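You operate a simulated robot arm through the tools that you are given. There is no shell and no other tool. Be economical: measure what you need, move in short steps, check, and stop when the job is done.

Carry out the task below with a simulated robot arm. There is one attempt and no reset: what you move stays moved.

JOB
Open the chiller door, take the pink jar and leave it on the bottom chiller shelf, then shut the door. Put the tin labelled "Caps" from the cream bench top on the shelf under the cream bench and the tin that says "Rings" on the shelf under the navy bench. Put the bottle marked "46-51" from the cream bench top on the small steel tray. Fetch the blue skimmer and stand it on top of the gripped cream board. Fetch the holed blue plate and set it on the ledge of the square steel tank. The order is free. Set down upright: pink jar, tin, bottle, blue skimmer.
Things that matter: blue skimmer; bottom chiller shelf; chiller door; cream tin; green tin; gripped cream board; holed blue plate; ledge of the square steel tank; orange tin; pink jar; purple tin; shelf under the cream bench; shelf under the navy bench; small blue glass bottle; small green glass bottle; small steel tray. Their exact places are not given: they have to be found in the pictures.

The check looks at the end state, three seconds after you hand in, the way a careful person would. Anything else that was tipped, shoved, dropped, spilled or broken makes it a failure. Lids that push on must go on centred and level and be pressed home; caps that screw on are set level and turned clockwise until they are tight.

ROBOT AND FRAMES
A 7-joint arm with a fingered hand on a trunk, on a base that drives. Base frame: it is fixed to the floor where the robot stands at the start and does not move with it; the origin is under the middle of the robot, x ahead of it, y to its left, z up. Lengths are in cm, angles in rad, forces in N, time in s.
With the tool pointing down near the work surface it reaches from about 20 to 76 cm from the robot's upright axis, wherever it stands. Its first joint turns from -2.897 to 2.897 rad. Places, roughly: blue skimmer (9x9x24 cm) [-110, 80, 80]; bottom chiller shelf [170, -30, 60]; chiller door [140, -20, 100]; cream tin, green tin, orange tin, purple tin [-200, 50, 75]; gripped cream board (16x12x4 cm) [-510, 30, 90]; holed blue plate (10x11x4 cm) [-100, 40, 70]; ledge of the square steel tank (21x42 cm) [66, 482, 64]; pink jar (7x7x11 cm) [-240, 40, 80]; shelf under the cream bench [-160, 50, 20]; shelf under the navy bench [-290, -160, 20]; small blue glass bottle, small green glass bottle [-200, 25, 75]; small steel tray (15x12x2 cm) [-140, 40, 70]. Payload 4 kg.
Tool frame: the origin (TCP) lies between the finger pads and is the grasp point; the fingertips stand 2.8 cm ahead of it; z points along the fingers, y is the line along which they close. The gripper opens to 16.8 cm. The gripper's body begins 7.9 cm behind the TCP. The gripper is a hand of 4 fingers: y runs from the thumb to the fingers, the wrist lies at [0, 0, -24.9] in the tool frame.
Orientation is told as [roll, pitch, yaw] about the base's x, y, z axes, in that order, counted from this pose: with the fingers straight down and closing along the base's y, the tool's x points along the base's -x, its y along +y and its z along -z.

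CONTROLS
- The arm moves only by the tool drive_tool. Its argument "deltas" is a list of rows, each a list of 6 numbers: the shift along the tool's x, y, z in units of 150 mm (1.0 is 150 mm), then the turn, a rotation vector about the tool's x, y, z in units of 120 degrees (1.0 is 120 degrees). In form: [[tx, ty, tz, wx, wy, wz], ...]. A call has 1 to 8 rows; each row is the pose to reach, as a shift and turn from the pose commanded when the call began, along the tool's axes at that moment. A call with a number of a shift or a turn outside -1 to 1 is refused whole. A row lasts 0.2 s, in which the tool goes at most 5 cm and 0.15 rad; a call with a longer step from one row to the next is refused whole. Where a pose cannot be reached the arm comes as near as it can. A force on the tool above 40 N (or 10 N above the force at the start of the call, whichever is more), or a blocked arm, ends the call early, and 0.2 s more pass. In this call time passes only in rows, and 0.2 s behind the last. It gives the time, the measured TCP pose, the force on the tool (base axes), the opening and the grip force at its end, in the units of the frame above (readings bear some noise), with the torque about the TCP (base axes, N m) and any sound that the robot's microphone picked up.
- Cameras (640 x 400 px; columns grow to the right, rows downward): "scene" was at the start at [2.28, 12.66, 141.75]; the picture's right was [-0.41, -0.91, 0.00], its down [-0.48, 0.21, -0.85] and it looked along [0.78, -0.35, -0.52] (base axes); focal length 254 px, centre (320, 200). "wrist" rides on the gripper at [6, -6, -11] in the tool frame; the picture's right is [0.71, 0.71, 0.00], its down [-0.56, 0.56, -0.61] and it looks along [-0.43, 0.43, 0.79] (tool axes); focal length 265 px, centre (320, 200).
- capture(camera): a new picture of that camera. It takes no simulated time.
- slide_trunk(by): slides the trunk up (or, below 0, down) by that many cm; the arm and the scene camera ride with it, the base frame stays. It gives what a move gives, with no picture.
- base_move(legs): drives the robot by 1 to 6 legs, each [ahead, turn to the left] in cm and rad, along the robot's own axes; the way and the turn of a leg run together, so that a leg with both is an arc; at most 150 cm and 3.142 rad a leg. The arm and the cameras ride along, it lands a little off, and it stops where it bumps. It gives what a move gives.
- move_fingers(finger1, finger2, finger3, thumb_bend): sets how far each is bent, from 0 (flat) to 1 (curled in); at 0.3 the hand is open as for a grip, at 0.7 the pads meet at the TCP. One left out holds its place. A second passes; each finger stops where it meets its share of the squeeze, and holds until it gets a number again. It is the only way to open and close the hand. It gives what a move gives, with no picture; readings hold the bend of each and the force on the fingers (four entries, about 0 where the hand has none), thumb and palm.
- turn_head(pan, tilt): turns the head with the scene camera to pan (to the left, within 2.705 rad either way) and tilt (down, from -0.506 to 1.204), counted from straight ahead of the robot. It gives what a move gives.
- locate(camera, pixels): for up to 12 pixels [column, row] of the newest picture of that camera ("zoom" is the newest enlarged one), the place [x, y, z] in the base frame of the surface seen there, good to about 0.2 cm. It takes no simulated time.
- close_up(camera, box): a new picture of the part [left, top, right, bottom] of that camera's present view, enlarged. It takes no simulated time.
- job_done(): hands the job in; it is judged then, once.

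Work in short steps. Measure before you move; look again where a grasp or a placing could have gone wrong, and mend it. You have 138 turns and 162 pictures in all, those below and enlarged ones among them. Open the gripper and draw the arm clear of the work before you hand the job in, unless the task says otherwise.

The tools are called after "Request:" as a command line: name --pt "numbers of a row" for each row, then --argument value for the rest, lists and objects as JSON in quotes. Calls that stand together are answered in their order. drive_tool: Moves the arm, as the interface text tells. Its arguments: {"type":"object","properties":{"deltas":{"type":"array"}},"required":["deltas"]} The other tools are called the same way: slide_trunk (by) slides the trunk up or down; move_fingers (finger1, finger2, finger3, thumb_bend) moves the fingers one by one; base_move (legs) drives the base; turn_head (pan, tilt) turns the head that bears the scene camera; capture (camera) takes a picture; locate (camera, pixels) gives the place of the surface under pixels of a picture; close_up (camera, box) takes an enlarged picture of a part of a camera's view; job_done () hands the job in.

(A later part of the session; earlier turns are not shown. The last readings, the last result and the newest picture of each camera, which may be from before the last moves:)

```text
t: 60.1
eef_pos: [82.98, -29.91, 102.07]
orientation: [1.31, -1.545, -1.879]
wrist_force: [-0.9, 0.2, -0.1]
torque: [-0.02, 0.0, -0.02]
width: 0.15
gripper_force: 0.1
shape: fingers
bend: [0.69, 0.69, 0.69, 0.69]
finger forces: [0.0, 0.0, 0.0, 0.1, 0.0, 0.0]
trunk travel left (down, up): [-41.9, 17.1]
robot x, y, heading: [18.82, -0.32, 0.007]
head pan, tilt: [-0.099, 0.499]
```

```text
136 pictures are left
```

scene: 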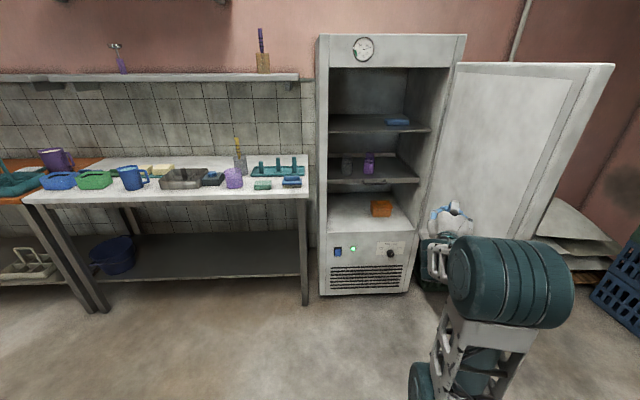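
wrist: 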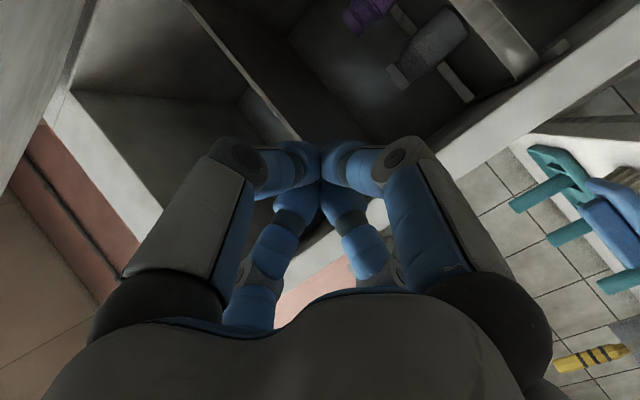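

Request:
locate --camera "scene" --pixels '[[350, 215], [340, 205], [365, 225], [378, 210], [345, 231], [400, 230], [600, 80], [480, 70], [540, 200], [365, 180], [410, 183], [333, 200]]'

Request:
close_up --camera "scene" --box '[310, 110, 470, 260]'

```text
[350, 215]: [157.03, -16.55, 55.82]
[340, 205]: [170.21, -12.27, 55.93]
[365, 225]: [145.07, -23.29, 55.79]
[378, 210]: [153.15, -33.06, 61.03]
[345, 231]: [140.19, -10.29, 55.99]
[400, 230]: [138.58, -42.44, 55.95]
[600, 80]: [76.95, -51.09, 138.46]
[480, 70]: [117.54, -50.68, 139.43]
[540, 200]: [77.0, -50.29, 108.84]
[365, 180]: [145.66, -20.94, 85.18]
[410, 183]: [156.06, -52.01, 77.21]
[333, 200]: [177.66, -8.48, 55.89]
```

```text
2.67 times, centred on (390, 185) of scene
```

zoom: 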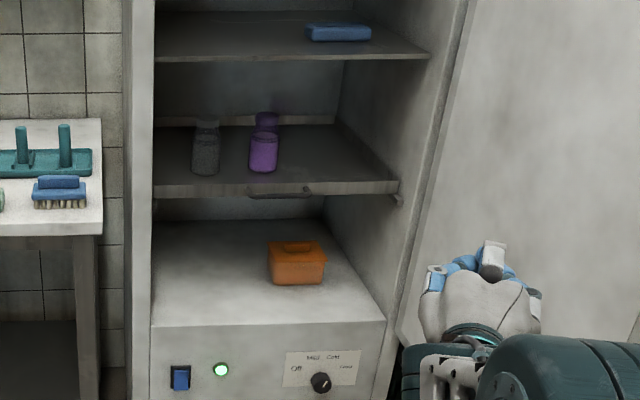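

The bottom shelf is at z=55.9, free around (152, −17), and the next shelf is at 85; the door stands at 90°. I fold the arm to tool-down and retreat, then face west to drive along the cream bench's south side.

Request:
base_move --legs '[[-20, 0]]'

Request:
drive_tool --pt "0 0 -0.12 0 0.0716 0" --pt "0 0 -0.24 0 0.1432 0" --pt "0 0 -0.36 0 0.2148 0" --pt "0 0 -0.48 0 0.2864 0" --pt "0 0 -0.6 0 0.358 0" --pt "0 0 -0.7 0 0.4296 0" --pt "0 0 -0.7 0 0.5012 0" --pt "0 0 -0.7 0 0.5728 0"

Request:
drive_tool --pt "0.2 0 -0.1 0 0.06 0" --pt "0.4 0 -0.2 0 0.12 0" --pt "0.6 0 -0.3 0 0.177 0"

Request:
move_fingers --finger1 0.3 --finger2 0.3 --finger3 0.3 --thumb_bend 0.3

Request:
turn_head --pan -1.57 --tilt 0.6

Request:
capture --camera "scene"

```text
t: 61.7
eef_pos: [63.12, -29.93, 102.09]
orientation: [1.316, -1.546, -1.88]
wrist_force: [-0.7, -0.1, -0.1]
torque: [-0.01, 0.04, 0.01]
width: 0.17
gripper_force: 0.1
shape: fingers
bend: [0.69, 0.69, 0.69, 0.69]
finger forces: [0.1, 0.1, 0.1, 0.0, 0.0, 0.1]
trunk travel left (down, up): [-41.9, 17.1]
robot x, y, heading: [-0.97, -0.49, 0.007]
head pan, tilt: [-0.099, 0.499]
```

```text
t: 63.5
eef_pos: [54.21, -24.27, 102.31]
orientation: [0.028, -0.362, -0.576]
wrist_force: [0.6, -0.6, -0.4]
torque: [-0.02, 0.02, 0.0]
width: 0.11
gripper_force: 0.1
shape: fingers
bend: [0.69, 0.69, 0.69, 0.69]
finger forces: [0.1, 0.1, 0.0, 0.0, 0.0, 0.0]
trunk travel left (down, up): [-41.9, 17.1]
robot x, y, heading: [-0.74, -0.23, 0.014]
head pan, tilt: [-0.099, 0.499]
```

```text
t: 64.3
eef_pos: [45.81, -18.83, 103.26]
orientation: [0.026, 0.009, -0.566]
wrist_force: [0.7, 0.9, 0.0]
torque: [-0.02, 0.02, -0.03]
width: 0.16
gripper_force: 0.1
shape: fingers
bend: [0.69, 0.69, 0.69, 0.69]
finger forces: [0.1, 0.0, 0.0, 0.0, 0.0, 0.0]
trunk travel left (down, up): [-41.9, 17.1]
robot x, y, heading: [-1.01, -0.35, 0.01]
head pan, tilt: [-0.099, 0.499]
```

```text
t: 65.3
eef_pos: [45.87, -18.79, 103.21]
orientation: [0.026, 0.007, -0.566]
wrist_force: [0.4, -0.5, 0.4]
torque: [-0.01, 0.02, -0.05]
width: 11.69
gripper_force: 0.1
shape: fingers
bend: [0.3, 0.3, 0.3, 0.3]
finger forces: [0.0, 0.0, 0.0, 0.0, 0.0, 0.0]
trunk travel left (down, up): [-41.9, 17.1]
robot x, y, heading: [-1.25, -0.43, 0.011]
head pan, tilt: [-0.099, 0.499]
```

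```text
t: 66.9
eef_pos: [45.84, -18.84, 103.26]
orientation: [0.027, 0.008, -0.566]
wrist_force: [-0.3, 0.1, 0.1]
torque: [0.01, 0.0, -0.05]
width: 11.7
gripper_force: 0.0
shape: fingers
bend: [0.3, 0.3, 0.3, 0.3]
finger forces: [0.0, 0.0, 0.0, 0.0, 0.1, 0.0]
trunk travel left (down, up): [-41.9, 17.1]
robot x, y, heading: [-1.22, -0.72, 0.013]
head pan, tilt: [-1.571, 0.6]
```

```text
134 pictures are left
```

scene: 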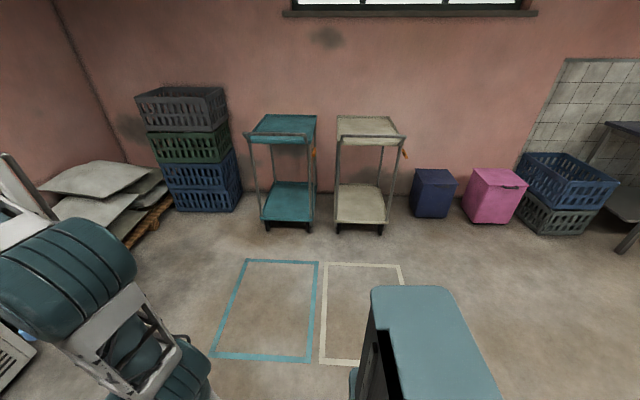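

Floor south of me is clear. I turn, go to y≈−42, and drive west to about x=−180, then look right at the bench.

Request:
base_move --legs '[[0, -1.581], [42, 0], [0, -1.571], [120, 0], [60, 0]]'

Request:
turn_head --pan -1.4 --tilt 0.75

Request:
capture --camera "scene"

```text
t: 85.7
eef_pos: [-226.69, -30.25, 103.32]
orientation: [0.026, 0.006, 2.599]
wrist_force: [-0.5, -0.5, 0.7]
torque: [0.01, 0.01, 0.03]
width: 11.69
gripper_force: 0.1
shape: fingers
bend: [0.3, 0.3, 0.3, 0.3]
finger forces: [0.0, 0.1, 0.1, 0.1, 0.0, 0.0]
trunk travel left (down, up): [-41.9, 17.1]
robot x, y, heading: [-179.26, -47.19, -3.113]
head pan, tilt: [-1.571, 0.6]
```

```text
t: 86.5
eef_pos: [-226.73, -30.32, 103.23]
orientation: [0.026, 0.009, 2.599]
wrist_force: [0.5, -1.2, 0.3]
torque: [0.01, 0.0, 0.01]
width: 11.66
gripper_force: 0.0
shape: fingers
bend: [0.3, 0.3, 0.3, 0.3]
finger forces: [0.0, 0.0, 0.1, 0.1, 0.0, 0.0]
trunk travel left (down, up): [-41.9, 17.1]
robot x, y, heading: [-179.48, -47.65, -3.109]
head pan, tilt: [-1.4, 0.75]
```

```text
133 pictures are left
```

scene: 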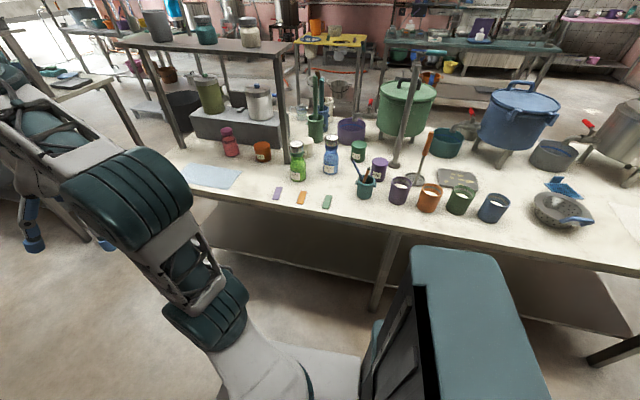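

A good view. I enlarge the items to read labels.

Request:
close_up --camera "scene" --box '[210, 110, 410, 220]'

Request:
close_up --camera "scene" --box '[280, 125, 400, 200]'

Request:
locate --camera "scene" --pixels '[[228, 132], [262, 145], [296, 147], [331, 143], [358, 145], [380, 162], [303, 138], [415, 176], [440, 181], [475, 180], [560, 188], [250, 196]]'

```text
3.20 times, centred on (310, 165) of scene
```

zoom: 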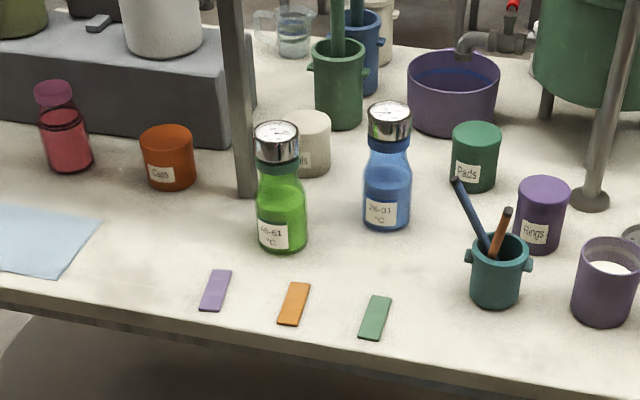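

```text
5.33 times, centred on (340, 162) of scene
```

zoom: 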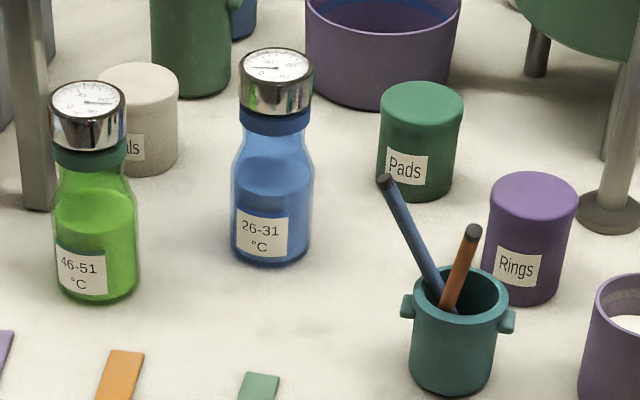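

```text
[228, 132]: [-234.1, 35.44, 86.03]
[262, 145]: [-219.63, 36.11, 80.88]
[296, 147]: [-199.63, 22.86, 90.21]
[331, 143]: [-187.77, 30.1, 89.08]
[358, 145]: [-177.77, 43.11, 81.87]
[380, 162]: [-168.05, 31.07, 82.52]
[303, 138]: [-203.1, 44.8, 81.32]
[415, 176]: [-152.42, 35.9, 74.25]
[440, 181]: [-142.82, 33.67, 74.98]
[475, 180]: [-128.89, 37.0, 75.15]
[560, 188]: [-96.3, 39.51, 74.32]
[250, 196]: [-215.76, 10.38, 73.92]
```

Caps is the orange tin (−220,38), Rings the purple tin (−168,33), "46-51" the green bottle (−200,24), tray at (−137,36). I shuffle closer to the bench (toward (−168,−30), heading west) by angling and reversing.

Request:
base_move --legs '[[0, 0.97], [-21, 0], [0, -1.0]]'

Request:
turn_head --pan -1.5 --tilt 0.9

Request:
capture --camera "scene"

```text
t: 93.1
eef_pos: [-214.86, -10.75, 103.2]
orientation: [0.027, 0.005, 2.56]
wrist_force: [-0.3, 0.0, -0.3]
torque: [0.0, 0.03, 0.0]
width: 11.68
gripper_force: 0.1
shape: fingers
bend: [0.3, 0.3, 0.3, 0.3]
finger forces: [0.1, 0.0, 0.0, 0.0, 0.0, 0.0]
trunk travel left (down, up): [-41.9, 17.1]
robot x, y, heading: [-168.13, -29.89, 3.138]
head pan, tilt: [-1.4, 0.75]
```

```text
t: 93.8
eef_pos: [-214.87, -10.77, 103.21]
orientation: [0.027, 0.007, 2.561]
wrist_force: [-1.3, 0.1, 0.0]
torque: [-0.01, -0.03, 0.02]
width: 11.66
gripper_force: 0.0
shape: fingers
bend: [0.3, 0.3, 0.3, 0.3]
finger forces: [0.0, 0.0, 0.0, 0.0, 0.0, 0.0]
trunk travel left (down, up): [-41.9, 17.1]
robot x, y, heading: [-167.82, -30.11, 3.136]
head pan, tilt: [-1.499, 0.901]
```

```text
130 pictures are left
```

scene: 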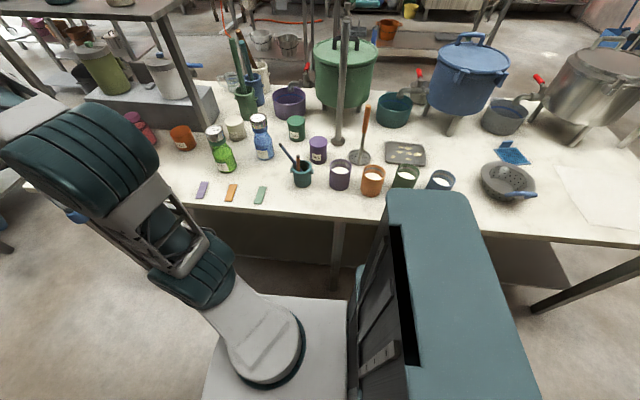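

Good stance at (−168, −30). I zoom in and measure the bottle, tins and tray.

Request:
close_up --camera "scene" --box '[110, 100, 350, 210]'

Request:
locate --camera "zoom" --pixels '[[278, 80], [262, 88], [293, 88], [285, 150], [318, 145], [278, 170], [195, 75], [170, 70], [218, 78], [555, 105], [533, 100], [578, 105]]'

Request:
locate --camera "scene" --pixels '[[390, 145], [422, 146], [424, 164], [388, 162], [408, 153], [132, 120], [355, 155], [366, 115], [200, 130], [345, 20], [340, 140], [212, 122]]'

```text
2.67 times, centred on (230, 155) of scene
```

zoom: 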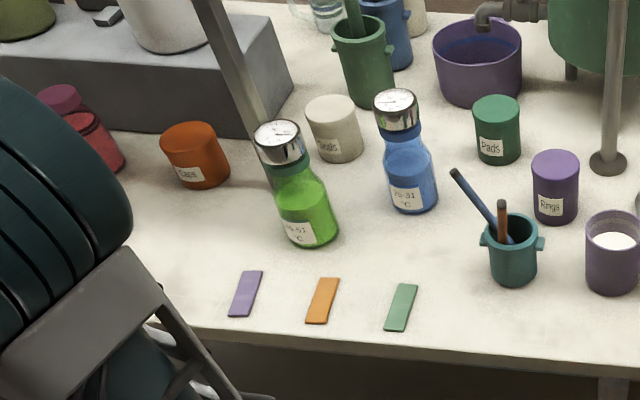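

```text
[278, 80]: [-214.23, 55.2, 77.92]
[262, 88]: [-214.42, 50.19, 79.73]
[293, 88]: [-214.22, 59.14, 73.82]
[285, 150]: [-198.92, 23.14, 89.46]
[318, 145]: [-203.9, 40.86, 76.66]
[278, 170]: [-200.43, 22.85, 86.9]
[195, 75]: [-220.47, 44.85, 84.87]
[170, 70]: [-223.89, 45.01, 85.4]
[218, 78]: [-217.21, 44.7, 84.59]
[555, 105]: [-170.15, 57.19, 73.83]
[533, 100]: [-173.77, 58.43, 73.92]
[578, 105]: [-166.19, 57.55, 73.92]
```

```text
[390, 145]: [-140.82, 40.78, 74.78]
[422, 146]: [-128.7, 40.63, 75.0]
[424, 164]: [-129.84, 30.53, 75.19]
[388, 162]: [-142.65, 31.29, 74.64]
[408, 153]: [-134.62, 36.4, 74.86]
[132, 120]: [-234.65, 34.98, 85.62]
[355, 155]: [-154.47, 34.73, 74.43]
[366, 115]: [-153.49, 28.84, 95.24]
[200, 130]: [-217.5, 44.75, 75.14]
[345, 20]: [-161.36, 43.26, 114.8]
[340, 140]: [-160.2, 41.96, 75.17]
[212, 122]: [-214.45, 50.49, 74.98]
```

I aimed at wrong zoom pixels; re-measure cap, tins.

Request:
locate --camera "zoom" --pixels '[[278, 132], [258, 140], [299, 134], [278, 192], [328, 185], [305, 240], [397, 100], [190, 132], [170, 140], [212, 132], [556, 158], [333, 105]]'

Request:
locate --camera "zoom" --pixels '[[534, 172], [579, 168], [556, 220], [197, 188], [265, 120], [612, 230], [515, 260], [497, 110], [228, 165], [163, 165], [60, 100], [75, 130]]'

```text
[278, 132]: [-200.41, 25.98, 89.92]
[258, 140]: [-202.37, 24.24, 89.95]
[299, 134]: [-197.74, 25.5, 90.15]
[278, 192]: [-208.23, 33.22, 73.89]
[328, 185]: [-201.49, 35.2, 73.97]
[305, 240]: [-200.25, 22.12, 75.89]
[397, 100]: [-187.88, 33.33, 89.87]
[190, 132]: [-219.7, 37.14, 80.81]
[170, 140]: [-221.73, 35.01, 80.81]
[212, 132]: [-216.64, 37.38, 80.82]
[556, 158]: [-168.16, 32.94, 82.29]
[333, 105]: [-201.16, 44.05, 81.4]
```

```text
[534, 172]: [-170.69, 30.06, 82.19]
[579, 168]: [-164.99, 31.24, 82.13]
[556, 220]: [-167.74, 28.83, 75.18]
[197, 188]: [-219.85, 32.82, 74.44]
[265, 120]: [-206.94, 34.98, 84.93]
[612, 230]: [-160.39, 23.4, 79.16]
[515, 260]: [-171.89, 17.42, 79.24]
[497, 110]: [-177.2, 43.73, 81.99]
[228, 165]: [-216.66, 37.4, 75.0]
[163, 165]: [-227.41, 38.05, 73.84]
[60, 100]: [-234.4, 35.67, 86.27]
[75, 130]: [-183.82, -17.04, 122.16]
```

Bottle axis ≈ (−200, 25.5), cap top z=90; purple tin (−168,32) top 82.2; orange tin (−219.7,36.5) top 80.8. I square the hand to the base axes and move above the bottle.

Request:
drive_tool --pt "0.05 -0.23 0 0 0 -0.07" --pt "0.1 -0.46 0 0 0 -0.14" --pt "0.15 -0.69 0 0 0 -0.21" --pt "0.191 -0.923 0 0 0 -0.277"

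Request:
drive_tool --pt "0.08 -0.3 0 -0.013 0 0" --pt "0.16 -0.6 0 -0.013 0 0" --pt "0.24 -0.9 0 -0.013 0 0"

Request:
capture --camera "wrist"

```text
t: 94.8
eef_pos: [-204.87, -0.66, 102.97]
orientation: [0.024, -0.008, -3.14]
wrist_force: [0.0, 0.3, -0.5]
torque: [-0.01, -0.03, -0.03]
width: 11.7
gripper_force: 0.0
shape: fingers
bend: [0.3, 0.3, 0.3, 0.3]
finger forces: [0.0, 0.0, 0.0, 0.0, 0.0, 0.0]
trunk travel left (down, up): [-41.9, 17.1]
robot x, y, heading: [-168.47, -29.88, 3.139]
head pan, tilt: [-1.499, 0.901]
```

```text
t: 95.6
eef_pos: [-201.12, 12.87, 102.55]
orientation: [0.051, -0.008, 3.142]
wrist_force: [0.6, 0.4, 0.8]
torque: [0.02, 0.04, -0.04]
width: 11.69
gripper_force: 0.0
shape: fingers
bend: [0.3, 0.3, 0.3, 0.3]
finger forces: [0.0, 0.0, 0.1, 0.1, 0.0, 0.1]
trunk travel left (down, up): [-41.9, 17.1]
robot x, y, heading: [-168.36, -29.72, 3.139]
head pan, tilt: [-1.499, 0.901]
```

```text
128 pictures are left
```

wrist: 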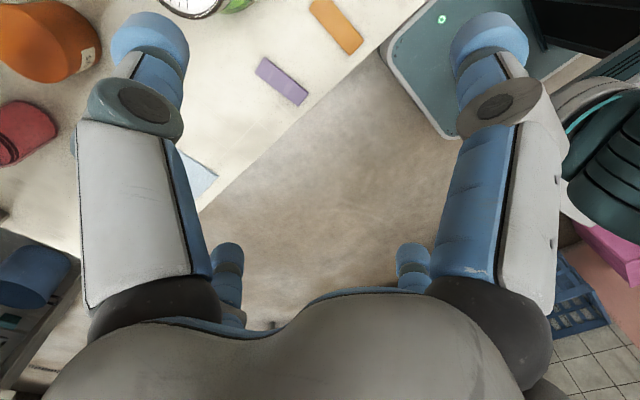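

I had the tilt sign wrong; correct it, and go over the bottle.

Request:
drive_tool --pt "0.02 -0.28 0 0.012 0 0" --pt "0.04 -0.56 0 0.0244 0 0" --pt "0.06 -0.847 0 0.0244 0 0"

Request:
move_fingers --finger1 0.42 --finger2 0.42 --finger3 0.42 --thumb_bend 0.42

Request:
capture --camera "wrist"

Request:
close_up --camera "scene" --box '[110, 60, 350, 210]'

```text
t: 96.4
eef_pos: [-200.3, 24.45, 101.94]
orientation: [-0.001, -0.009, 3.14]
wrist_force: [0.5, 0.2, 0.4]
torque: [0.04, 0.03, -0.01]
width: 11.69
gripper_force: 0.0
shape: fingers
bend: [0.3, 0.3, 0.3, 0.3]
finger forces: [0.0, 0.0, 0.0, 0.0, 0.0, 0.0]
out of reach, approached as far as the arm can: row 3
trunk travel left (down, up): [-41.9, 17.1]
robot x, y, heading: [-167.95, -30.0, 3.141]
head pan, tilt: [-1.499, 0.901]
```

```text
t: 97.4
eef_pos: [-200.53, 24.48, 101.85]
orientation: [0.003, -0.009, 3.143]
wrist_force: [-0.3, 0.1, 0.4]
torque: [0.01, 0.03, -0.01]
width: 8.2
gripper_force: 0.1
shape: fingers
bend: [0.42, 0.42, 0.42, 0.42]
finger forces: [0.1, 0.1, 0.1, 0.1, 0.0, 0.1]
trunk travel left (down, up): [-41.9, 17.1]
robot x, y, heading: [-167.96, -29.81, 3.143]
head pan, tilt: [-1.499, 0.901]
```

```text
127 pictures are left
```

wrist: 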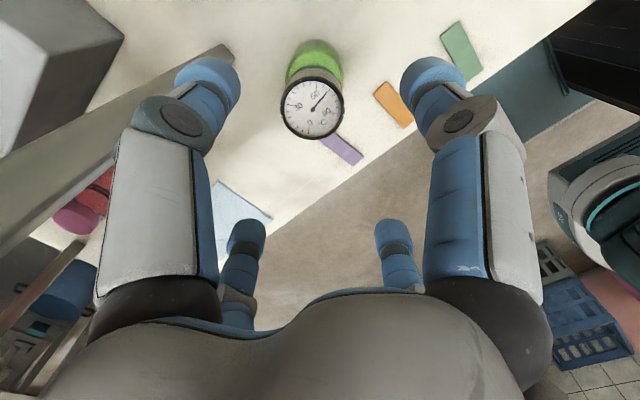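

```text
2.67 times, centred on (230, 135) of scene
```

zoom: 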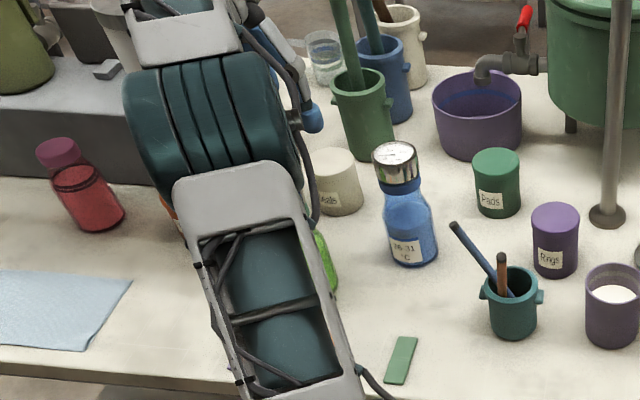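

Reach ended at y=24.5 at this height. I measure the cap centre in the wrist picture.

Request:
locate --camera "wrist" --pixels '[[313, 108], [286, 105], [340, 112], [317, 82], [310, 132]]'

```text
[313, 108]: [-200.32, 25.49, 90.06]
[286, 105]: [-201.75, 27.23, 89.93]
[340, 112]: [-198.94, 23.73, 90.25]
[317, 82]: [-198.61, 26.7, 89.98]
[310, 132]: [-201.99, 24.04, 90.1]
```

Cap centre is (−200.3, 25.5). I descend to z≈87 with a 1 cm correction and close on the cap.

Request:
drive_tool --pt "0.01 -0.02 0.25 0 0 0" --pt "0.013 -0.068 0.5 0 0 0" --pt "0.013 -0.068 0.75 0 0 0" --pt "0.013 -0.068 0.99 0 0 0"

Request:
capture --camera "wrist"

```text
t: 98.4
eef_pos: [-200.42, 25.53, 87.04]
orientation: [0.001, -0.01, 3.14]
wrist_force: [1.2, 0.3, -0.2]
torque: [-0.03, 0.03, -0.02]
width: 8.16
gripper_force: 0.0
shape: fingers
bend: [0.42, 0.42, 0.42, 0.42]
finger forces: [0.0, 0.0, 0.0, 0.1, 0.0, 0.0]
trunk travel left (down, up): [-41.9, 17.1]
robot x, y, heading: [-168.16, -29.61, 3.142]
head pan, tilt: [-1.499, 0.901]
```

```text
125 pictures are left
```

wrist: 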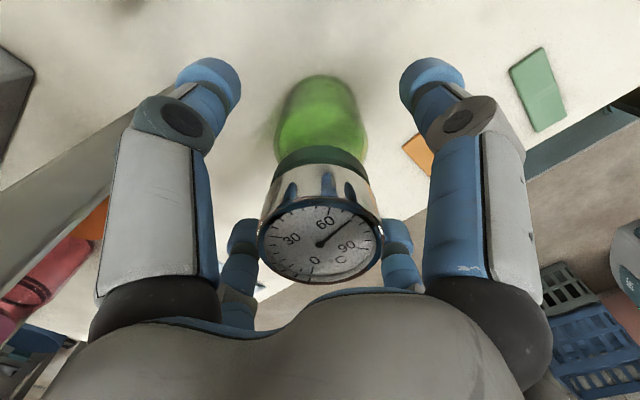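

The cap is centred between the digits. I close, lift, and draw the bottle back toward the front edge.

Request:
move_fingers --finger1 0.75 --finger2 0.75 --finger3 0.75 --thumb_bend 0.75

Request:
drive_tool --pt "0 0 -0.15 0 0 0" --pt "0 0.03 -0.35 0 0 0" --pt "0 0.1 -0.55 0 0 0" --pt "0 0.3 -0.8 0 0 0" --pt "0.1 0.6 -0.9 0 0 0" --pt "0.2 0.9 -0.95 0 0 0"

Request:
capture --camera "scene"

```text
t: 99.4
eef_pos: [-200.48, 25.48, 87.12]
orientation: [0.002, -0.009, 3.142]
wrist_force: [-0.4, 0.0, 0.2]
torque: [-0.07, -0.01, -0.03]
width: 2.42
gripper_force: 25.4
shape: fingers
bend: [0.61, 0.58, 0.59, 0.61]
finger forces: [9.0, 11.3, 9.7, 0.0, 20.3, 0.1]
trunk travel left (down, up): [-41.9, 17.1]
robot x, y, heading: [-168.03, -30.02, 3.138]
head pan, tilt: [-1.499, 0.901]
```

```text
t: 100.8
eef_pos: [-197.13, 11.91, 101.33]
orientation: [0.003, -0.009, 3.142]
wrist_force: [0.1, 0.9, -3.1]
torque: [0.0, 0.0, -0.01]
width: 2.36
gripper_force: 24.7
shape: fingers
bend: [0.61, 0.58, 0.59, 0.61]
finger forces: [8.9, 10.8, 9.6, 0.0, 20.6, 0.0]
trunk travel left (down, up): [-41.9, 17.1]
robot x, y, heading: [-168.28, -29.63, 3.142]
head pan, tilt: [-1.499, 0.901]
```

```text
124 pictures are left
```

scene: 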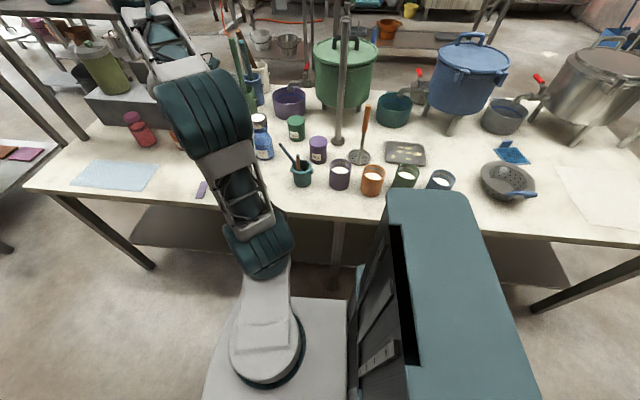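

Bottle is lifted. I raise it more, reverse the base 30 cm, then move the arm +x to come in front of the tray.

Request:
drive_tool --pt "0 0.1 -0.25 0 0 0" --pt "0 0.2 -0.5 0 0 0"

Request:
base_move --legs '[[-30, 0]]'

Request:
drive_tool --pt "0.3 0 0 0 0 0" --pt "0.6 0 0 0 0 0" --pt "0.95 0 0 0 0 0"

Request:
drive_tool --pt "0.3 0 0 0 0 0" --pt "0.6 0 0 0 0 0" --pt "0.95 0 0 0 0 0"

Request:
capture --camera "scene"

```text
t: 101.4
eef_pos: [-197.11, 9.02, 108.94]
orientation: [0.002, -0.01, 3.141]
wrist_force: [-0.3, 0.1, -3.3]
torque: [-0.03, -0.01, -0.03]
width: 2.36
gripper_force: 25.2
shape: fingers
bend: [0.61, 0.58, 0.59, 0.61]
finger forces: [8.8, 10.7, 9.7, 0.0, 20.5, 0.0]
trunk travel left (down, up): [-41.9, 17.1]
robot x, y, heading: [-168.37, -29.91, 3.137]
head pan, tilt: [-1.499, 0.901]
```

```text
t: 103.5
eef_pos: [-166.99, 8.66, 108.85]
orientation: [0.001, -0.009, -3.141]
wrist_force: [-0.5, -0.8, -2.4]
torque: [0.03, -0.05, -0.02]
width: 2.37
gripper_force: 25.0
shape: fingers
bend: [0.61, 0.58, 0.59, 0.61]
finger forces: [8.9, 10.6, 9.7, 0.1, 20.5, 0.0]
trunk travel left (down, up): [-41.9, 17.1]
robot x, y, heading: [-138.28, -30.03, 3.142]
head pan, tilt: [-1.499, 0.901]
```

```text
refused: row 3 steps farther than a row can; nothing moved
```

```text
refused: row 3 steps farther than a row can; nothing moved
```

```text
123 pictures are left
```

scene: 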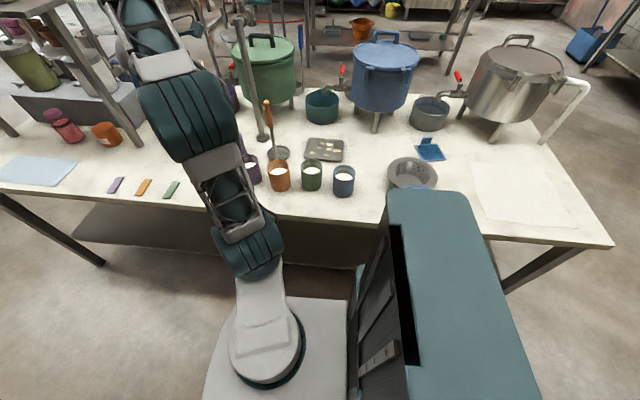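

Rows must be ≤5 cm. I check the ladle handle top and tray, then continue.

Request:
locate --camera "scene" --pixels '[[267, 103], [270, 130], [309, 141], [341, 141], [343, 158], [306, 157], [324, 149]]'

Request:
drive_tool --pt "0.32 0 0 0 0 0" --pt "0.64 0 0 0 0 0" --pt "0.96 0 0 0 0 0"

Request:
drive_tool --pt "0.32 0 0 0 0 0" --pt "0.64 0 0 0 0 0" --pt "0.96 0 0 0 0 0"

Request:
drive_tool --pt "0.15 -0.25 0 0 0 0" --pt "0.15 -0.5 0.05 0 0 0" --pt "0.15 -0.8 0.2 0 0 0"

Request:
capture --camera "scene"

Request:
capture --camera "wrist"

```text
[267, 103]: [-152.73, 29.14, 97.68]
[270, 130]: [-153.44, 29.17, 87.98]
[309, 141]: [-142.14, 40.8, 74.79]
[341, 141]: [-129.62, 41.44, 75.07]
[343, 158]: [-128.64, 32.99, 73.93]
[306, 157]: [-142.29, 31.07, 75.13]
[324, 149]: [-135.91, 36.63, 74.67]
```

```text
t: 104.3
eef_pos: [-152.39, 8.74, 108.73]
orientation: [0.001, -0.009, -3.141]
wrist_force: [0.0, -0.4, -2.9]
torque: [0.01, -0.01, 0.02]
width: 2.34
gripper_force: 24.8
shape: fingers
bend: [0.61, 0.58, 0.59, 0.62]
finger forces: [9.0, 10.7, 9.9, 0.1, 20.5, 0.0]
trunk travel left (down, up): [-41.9, 17.1]
robot x, y, heading: [-138.43, -29.7, 3.144]
head pan, tilt: [-1.499, 0.901]
```

```text
t: 105.1
eef_pos: [-138.05, 8.9, 108.66]
orientation: [0.001, -0.008, -3.14]
wrist_force: [-0.4, -0.6, -3.7]
torque: [-0.01, -0.03, 0.01]
width: 2.31
gripper_force: 24.7
shape: fingers
bend: [0.61, 0.58, 0.59, 0.62]
finger forces: [9.1, 10.7, 9.8, 0.0, 20.2, 0.0]
trunk travel left (down, up): [-41.9, 17.1]
robot x, y, heading: [-137.97, -29.86, 3.14]
head pan, tilt: [-1.499, 0.901]
```

```text
refused: row 3 steps farther than a row can; nothing moved
```

```text
122 pictures are left
```

scene: 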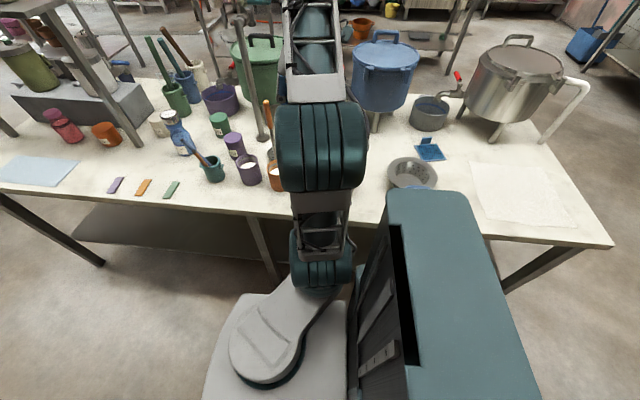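

```text
121 pictures are left
```

wrist: 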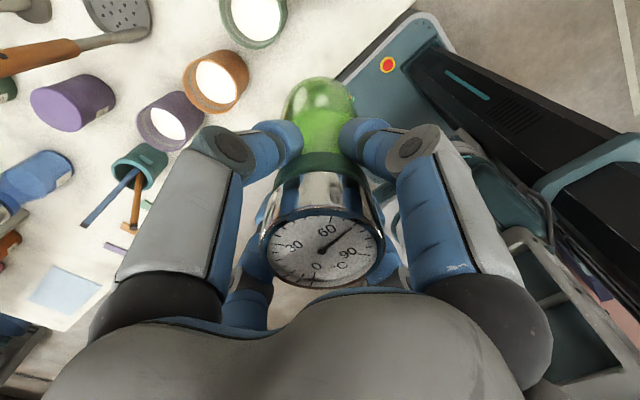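

I look at the tray's yellow spots before choosing the setting spot, while moving to y≈23.

Request:
drive_tool --pt "0.15 -0.25 0 0 0 0" --pt "0.15 -0.55 0.03 0 0 0" --pt "0.15 -0.85 0.1 0 0 0"

Request:
capture --camera "wrist"

Request:
close_up --camera "scene" --box '[240, 90, 400, 190]'

```text
t: 105.7
eef_pos: [-139.42, 16.78, 108.78]
orientation: [-0.016, -0.002, -3.11]
wrist_force: [-2.2, 0.4, -4.2]
torque: [0.02, -0.1, 0.02]
width: 2.33
gripper_force: 25.3
shape: fingers
bend: [0.61, 0.58, 0.59, 0.62]
finger forces: [9.3, 10.5, 10.0, 0.1, 20.0, 0.0]
out of reach, approached as far as the arm can: row 2
trunk travel left (down, up): [-41.9, 17.1]
robot x, y, heading: [-138.22, -30.06, 3.141]
head pan, tilt: [-1.499, 0.901]
stopped in row 2: the arm was blocked; the commanded pose is now the measured one
```

```text
120 pictures are left
```

wrist: 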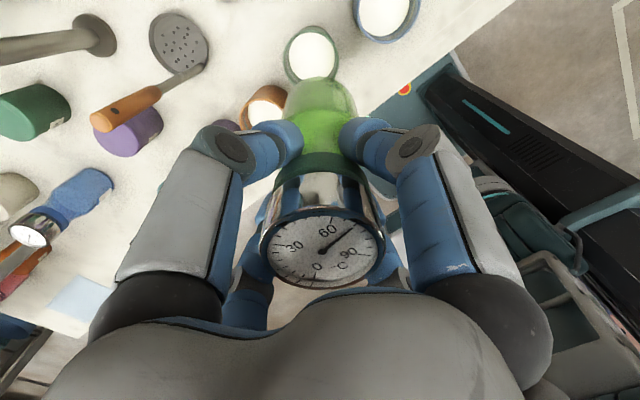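

```text
4.00 times, centred on (320, 140) of scene
```

zoom: 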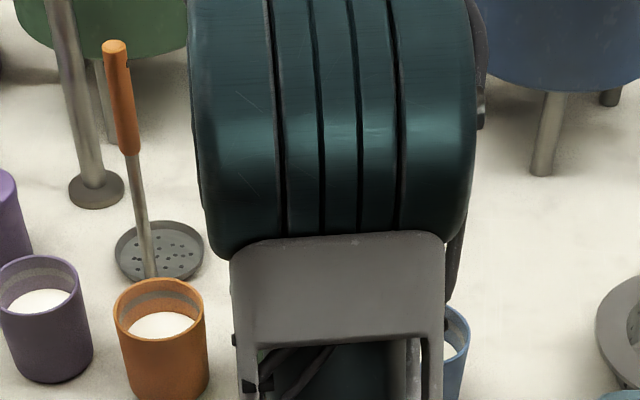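

The wrist joint seems at its limit with the arm swung 90° sideways. I turn the hand 90° about the vertical so it matches the arm direction.

Request:
drive_tool --pt "0 0 0 0 0 0.07" --pt "0 0 0 0 0 0.14" --pt "0 0 0 0 0 0.21" --pt "0 0 0 0 0 0.28" --pt "0 0 0 0 0 0.35" --pt "0 0 0 0 0 0.42" --pt "0 0 0 0 0 0.49" --pt "0 0 0 0 0 0.56"

Request:
drive_tool --pt "0 0 0 0 0 0.07" --pt "0 0 0 0 0 0.14" --pt "0 0 0 0 0 0.2"

```text
t: 107.5
eef_pos: [-138.56, 16.77, 108.51]
orientation: [0.002, -0.017, 1.993]
wrist_force: [0.3, -0.5, -3.2]
torque: [-0.02, -0.02, -0.02]
width: 2.34
gripper_force: 25.0
shape: fingers
bend: [0.61, 0.58, 0.59, 0.62]
finger forces: [9.5, 10.8, 9.8, 0.0, 20.1, 0.0]
trunk travel left (down, up): [-41.9, 17.1]
robot x, y, heading: [-138.04, -30.04, 3.142]
head pan, tilt: [-1.499, 0.901]
```

```text
t: 108.3
eef_pos: [-138.67, 16.84, 108.59]
orientation: [0.006, -0.016, 1.577]
wrist_force: [-1.1, -0.1, -2.4]
torque: [0.02, -0.04, -0.04]
width: 2.34
gripper_force: 25.1
shape: fingers
bend: [0.61, 0.58, 0.59, 0.62]
finger forces: [9.5, 10.8, 9.9, 0.1, 20.1, 0.0]
trunk travel left (down, up): [-41.9, 17.1]
robot x, y, heading: [-138.4, -29.87, 3.142]
head pan, tilt: [-1.499, 0.901]
```

Now tool x points to −y and tool y to −x. I move toward the tray at (−135.5, 36).

Request:
drive_tool --pt "-0.3 -0.1 0.05 0 0.0076 0" --pt "-0.6 -0.2 0.15 0 0.0076 0" --pt "-0.9 -0.21 0.3 0 0.0076 0"

Request:
drive_tool --pt "-0.19 0 0.15 0 0 0" --pt "-0.38 0 0.3 0 0 0"

Request:
capture --camera "wrist"

Request:
capture --camera "scene"

```text
refused: row 3 steps farther than a row can; nothing moved
```

```text
t: 108.9
eef_pos: [-138.67, 22.64, 104.13]
orientation: [0.007, -0.012, 1.576]
wrist_force: [0.0, 0.2, -4.0]
torque: [0.03, -0.01, -0.04]
width: 2.34
gripper_force: 25.0
shape: fingers
bend: [0.61, 0.58, 0.59, 0.62]
finger forces: [9.5, 10.9, 9.9, 0.0, 20.1, 0.0]
trunk travel left (down, up): [-41.9, 17.1]
robot x, y, heading: [-138.02, -29.88, 3.135]
head pan, tilt: [-1.499, 0.901]
```

```text
118 pictures are left
```

wrist: 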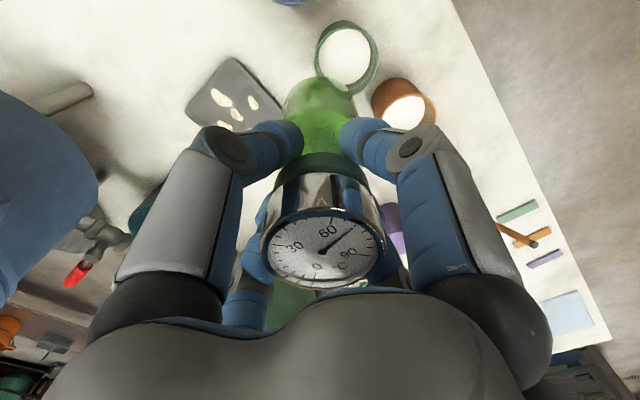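

```text
117 pictures are left
```

scene: 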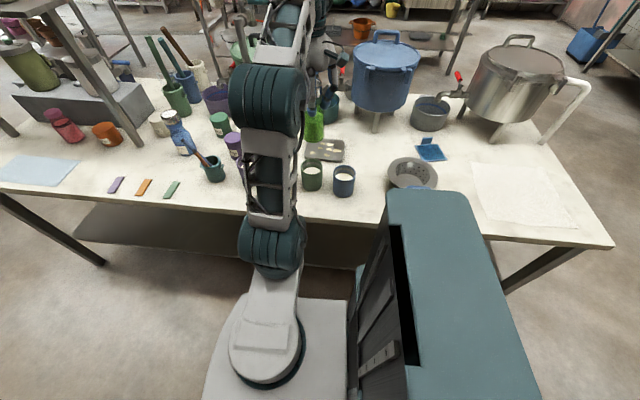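

I check the pot and bowl clearances around the tray.

Request:
locate --camera "scene" --pixels '[[353, 65], [365, 95], [385, 105], [335, 108], [345, 75], [380, 45], [356, 52], [330, 95], [324, 152], [312, 150], [336, 155], [376, 125]]'

```text
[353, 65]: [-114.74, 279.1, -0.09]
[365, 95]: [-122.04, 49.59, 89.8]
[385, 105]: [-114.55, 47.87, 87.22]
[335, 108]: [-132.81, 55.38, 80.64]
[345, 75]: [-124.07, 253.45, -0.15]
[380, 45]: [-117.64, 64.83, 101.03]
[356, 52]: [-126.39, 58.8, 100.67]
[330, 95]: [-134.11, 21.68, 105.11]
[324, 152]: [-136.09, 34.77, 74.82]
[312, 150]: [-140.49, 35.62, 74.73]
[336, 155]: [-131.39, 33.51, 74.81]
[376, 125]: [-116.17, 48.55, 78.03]
```

The tray area is clear. I move over it and lower.

Request:
drive_tool --pt "-0.27 -0.05 0 0 0.006 0" --pt "-0.54 -0.1 0.1 0 0.006 0" --pt "-0.8 -0.147 0.25 0 0.006 0" --pt "-0.8 -0.147 0.5 0 0.006 0" --pt "-0.8 -0.147 0.7 0 0.006 0"

Request:
capture --camera "scene"

```text
t: 110.1
eef_pos: [-136.51, 34.79, 93.63]
orientation: [0.008, 0.0, 1.578]
wrist_force: [0.4, -0.9, -2.5]
torque: [0.01, -0.04, 0.08]
width: 2.29
gripper_force: 25.4
shape: fingers
bend: [0.61, 0.58, 0.59, 0.62]
finger forces: [9.1, 11.1, 10.0, 0.1, 19.9, 0.0]
out of reach, approached as far as the arm can: row 2, 3, 4
trunk travel left (down, up): [-41.9, 17.1]
robot x, y, heading: [-137.58, -29.77, 3.137]
head pan, tilt: [-1.499, 0.901]
```

```text
116 pictures are left
```

scene: 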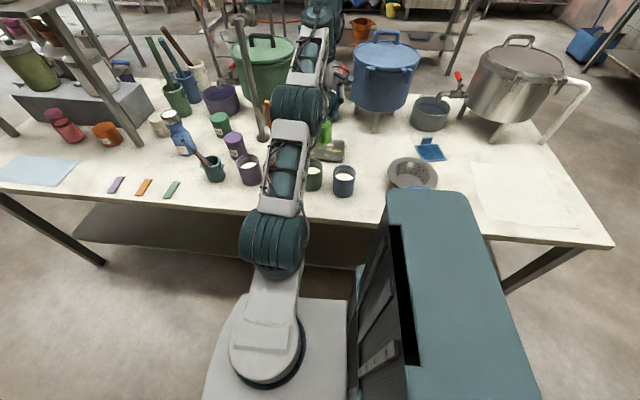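

The bottle hangs about 5.6 cm above the tray. I lower it slowly, release, and rise.

Request:
drive_tool --pt "0 0 0.13 0 0 0" --pt "0 0 0.25 0 0 0" --pt "0 0 0.33 0 0 0" --pt "0 0 0.36 0 0 0" --pt "0 0 0.38 0 0 0"

Request:
capture --camera "wrist"

```text
t: 111.3
eef_pos: [-136.63, 34.79, 88.13]
orientation: [0.008, -0.001, 1.577]
wrist_force: [0.4, -0.3, -2.9]
torque: [0.0, 0.06, -0.01]
width: 2.31
gripper_force: 25.0
shape: fingers
bend: [0.61, 0.58, 0.59, 0.62]
finger forces: [8.8, 11.2, 10.0, 0.1, 19.9, 0.0]
trunk travel left (down, up): [-41.9, 17.1]
robot x, y, heading: [-137.87, -30.19, 3.139]
head pan, tilt: [-1.499, 0.901]
```

```text
115 pictures are left
```

wrist: 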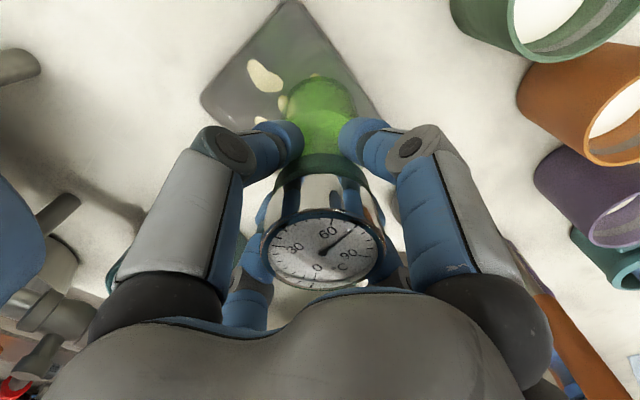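

Weight is still carried; lower in small steps.

Request:
drive_tool --pt "0 0 0.015 0 0 0" --pt "0 0 0.03 0 0 0" --pt "0 0 0.04 0 0 0"

```text
t: 112.1
eef_pos: [-136.5, 34.69, 87.92]
orientation: [0.005, -0.007, 1.578]
wrist_force: [3.6, -0.8, 20.1]
torque: [0.08, 0.04, 0.02]
width: 2.29
gripper_force: 28.8
shape: fingers
bend: [0.61, 0.58, 0.59, 0.62]
finger forces: [10.9, 12.6, 11.8, 0.0, 23.2, 0.0]
trunk travel left (down, up): [-41.9, 17.1]
robot x, y, heading: [-137.69, -30.05, 3.144]
head pan, tilt: [-1.499, 0.901]
```

Contact. I relieve by 0.3 cm, open, and rise.

Request:
drive_tool --pt "0 0 -0.02 0 0 0"

Request:
move_fingers --finger1 0.38 --finger2 0.38 --finger3 0.38 --thumb_bend 0.38

Request:
drive_tool --pt "0 0 -0.2 0 0 0" --pt "0 0 -0.45 0 0 0" --pt "0.1 0 -0.7 0 0 0" --pt "0.3 0 -0.95 0 0 0"

Request:
capture --camera "wrist"

Request:
close_up --camera "scene" --box '[200, 90, 420, 210]'

```text
t: 112.5
eef_pos: [-136.54, 34.61, 87.76]
orientation: [0.006, -0.002, 1.577]
wrist_force: [4.2, 0.2, 13.7]
torque: [0.13, 0.04, -0.06]
width: 2.29
gripper_force: 28.0
shape: fingers
bend: [0.61, 0.58, 0.59, 0.62]
finger forces: [10.3, 12.1, 11.7, 0.0, 22.5, 0.0]
trunk travel left (down, up): [-41.9, 17.1]
robot x, y, heading: [-138.19, -30.15, 3.138]
head pan, tilt: [-1.499, 0.901]
```

```text
t: 113.5
eef_pos: [-136.63, 34.78, 87.84]
orientation: [0.007, 0.0, 1.576]
wrist_force: [0.1, -0.1, -0.3]
torque: [-0.01, 0.0, 0.01]
width: 9.33
gripper_force: 0.0
shape: fingers
bend: [0.38, 0.38, 0.38, 0.38]
finger forces: [0.0, 0.1, 0.1, 0.0, 0.0, 0.0]
trunk travel left (down, up): [-41.9, 17.1]
robot x, y, heading: [-138.0, -29.97, 3.137]
head pan, tilt: [-1.499, 0.901]
```

```text
t: 114.5
eef_pos: [-136.53, 29.81, 102.09]
orientation: [0.007, 0.001, 1.578]
wrist_force: [-0.2, -0.1, -0.3]
torque: [-0.03, -0.03, -0.01]
width: 9.33
gripper_force: 0.1
shape: fingers
bend: [0.38, 0.38, 0.38, 0.38]
finger forces: [0.0, 0.1, 0.0, 0.0, 0.1, 0.0]
out of reach, approached as far as the arm can: row 4
trunk travel left (down, up): [-41.9, 17.1]
robot x, y, heading: [-138.23, -29.93, 3.141]
head pan, tilt: [-1.499, 0.901]
```

```text
114 pictures are left
```

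wrist: 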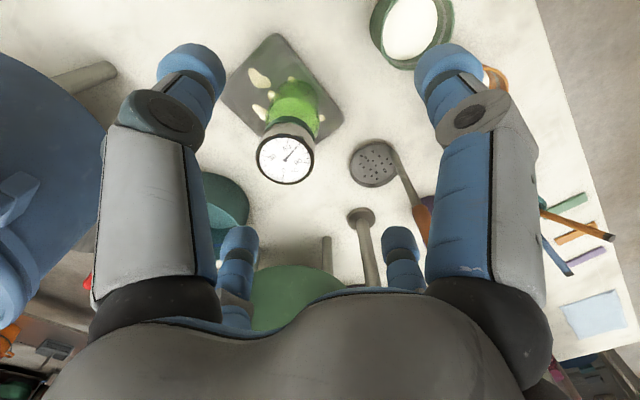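

```text
2.91 times, centred on (310, 150) of scene
```

zoom: 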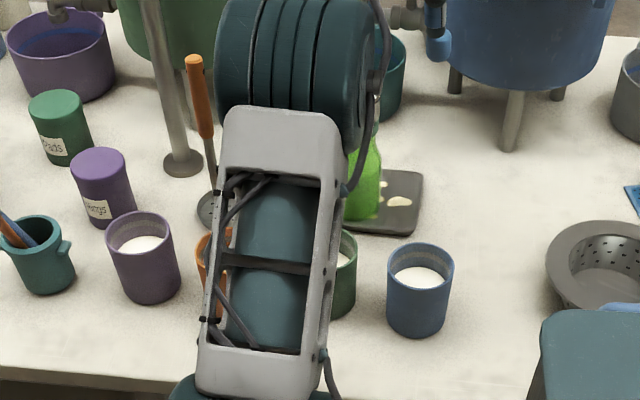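

The bottle stands on the tray. Next the tins; I measure the under-shelf and its front edge, and look at the fully curled finger1 for a low-clearance pinch.

Request:
locate --camera "scene" --pixels '[[120, 225], [180, 250], [100, 218], [230, 225], [530, 250], [60, 195], [250, 215], [20, 182], [570, 240], [275, 270], [105, 262], [385, 250]]'

Request:
drive_tool --pt "0.25 0 0 0 0 0" --pt "0.5 0 0 0 0 0" --pt "0.75 0 0 0 0 0" --pt "1 0 0 0 0 0"

Request:
move_fingers --finger1 1.0 --finger3 0.0

Request:
capture --camera "wrist"

Request:
capture --camera "scene"

```text
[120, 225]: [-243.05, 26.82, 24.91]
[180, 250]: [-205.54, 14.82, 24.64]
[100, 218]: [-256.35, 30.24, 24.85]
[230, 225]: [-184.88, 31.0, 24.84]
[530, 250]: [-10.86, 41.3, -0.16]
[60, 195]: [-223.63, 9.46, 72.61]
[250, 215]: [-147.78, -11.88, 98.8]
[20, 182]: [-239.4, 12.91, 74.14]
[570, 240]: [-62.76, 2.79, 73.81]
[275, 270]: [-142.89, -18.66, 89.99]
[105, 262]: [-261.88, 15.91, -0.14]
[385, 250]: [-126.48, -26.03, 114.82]
```

```text
t: 115.5
eef_pos: [-136.47, 14.88, 101.95]
orientation: [0.009, -0.001, 1.578]
wrist_force: [0.1, 0.6, 0.4]
torque: [-0.02, 0.01, 0.0]
width: 9.32
gripper_force: 0.1
shape: fingers
bend: [0.38, 0.38, 0.38, 0.38]
finger forces: [0.0, 0.0, 0.0, 0.0, 0.1, 0.0]
trunk travel left (down, up): [-41.9, 17.1]
robot x, y, heading: [-137.92, -30.12, 3.139]
head pan, tilt: [-1.499, 0.901]
```

```text
t: 116.5
eef_pos: [-136.42, 15.02, 102.04]
orientation: [0.005, -0.001, 1.577]
wrist_force: [0.1, 1.1, 0.1]
torque: [0.02, 0.01, -0.01]
width: 8.79
gripper_force: 0.0
shape: fingers
bend: [1.0, 0.38, 0.0, 0.38]
finger forces: [0.0, 0.0, 0.0, 0.0, 0.1, 0.1]
trunk travel left (down, up): [-41.9, 17.1]
robot x, y, heading: [-138.05, -30.18, 3.139]
head pan, tilt: [-1.499, 0.901]
```

```text
112 pictures are left
```

wrist: 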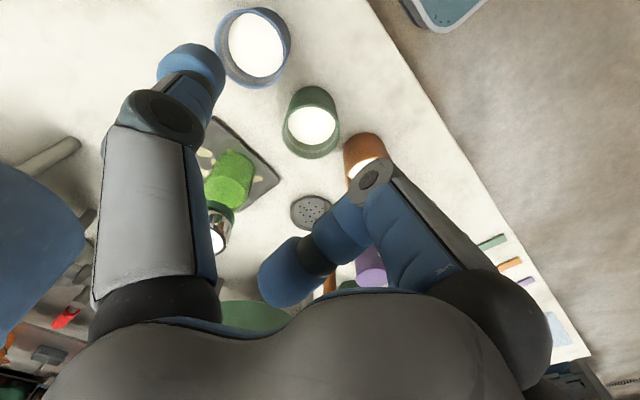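

```text
111 pictures are left
```

scene: 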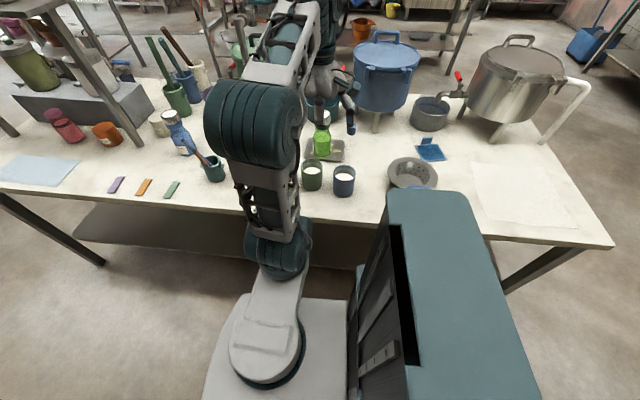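

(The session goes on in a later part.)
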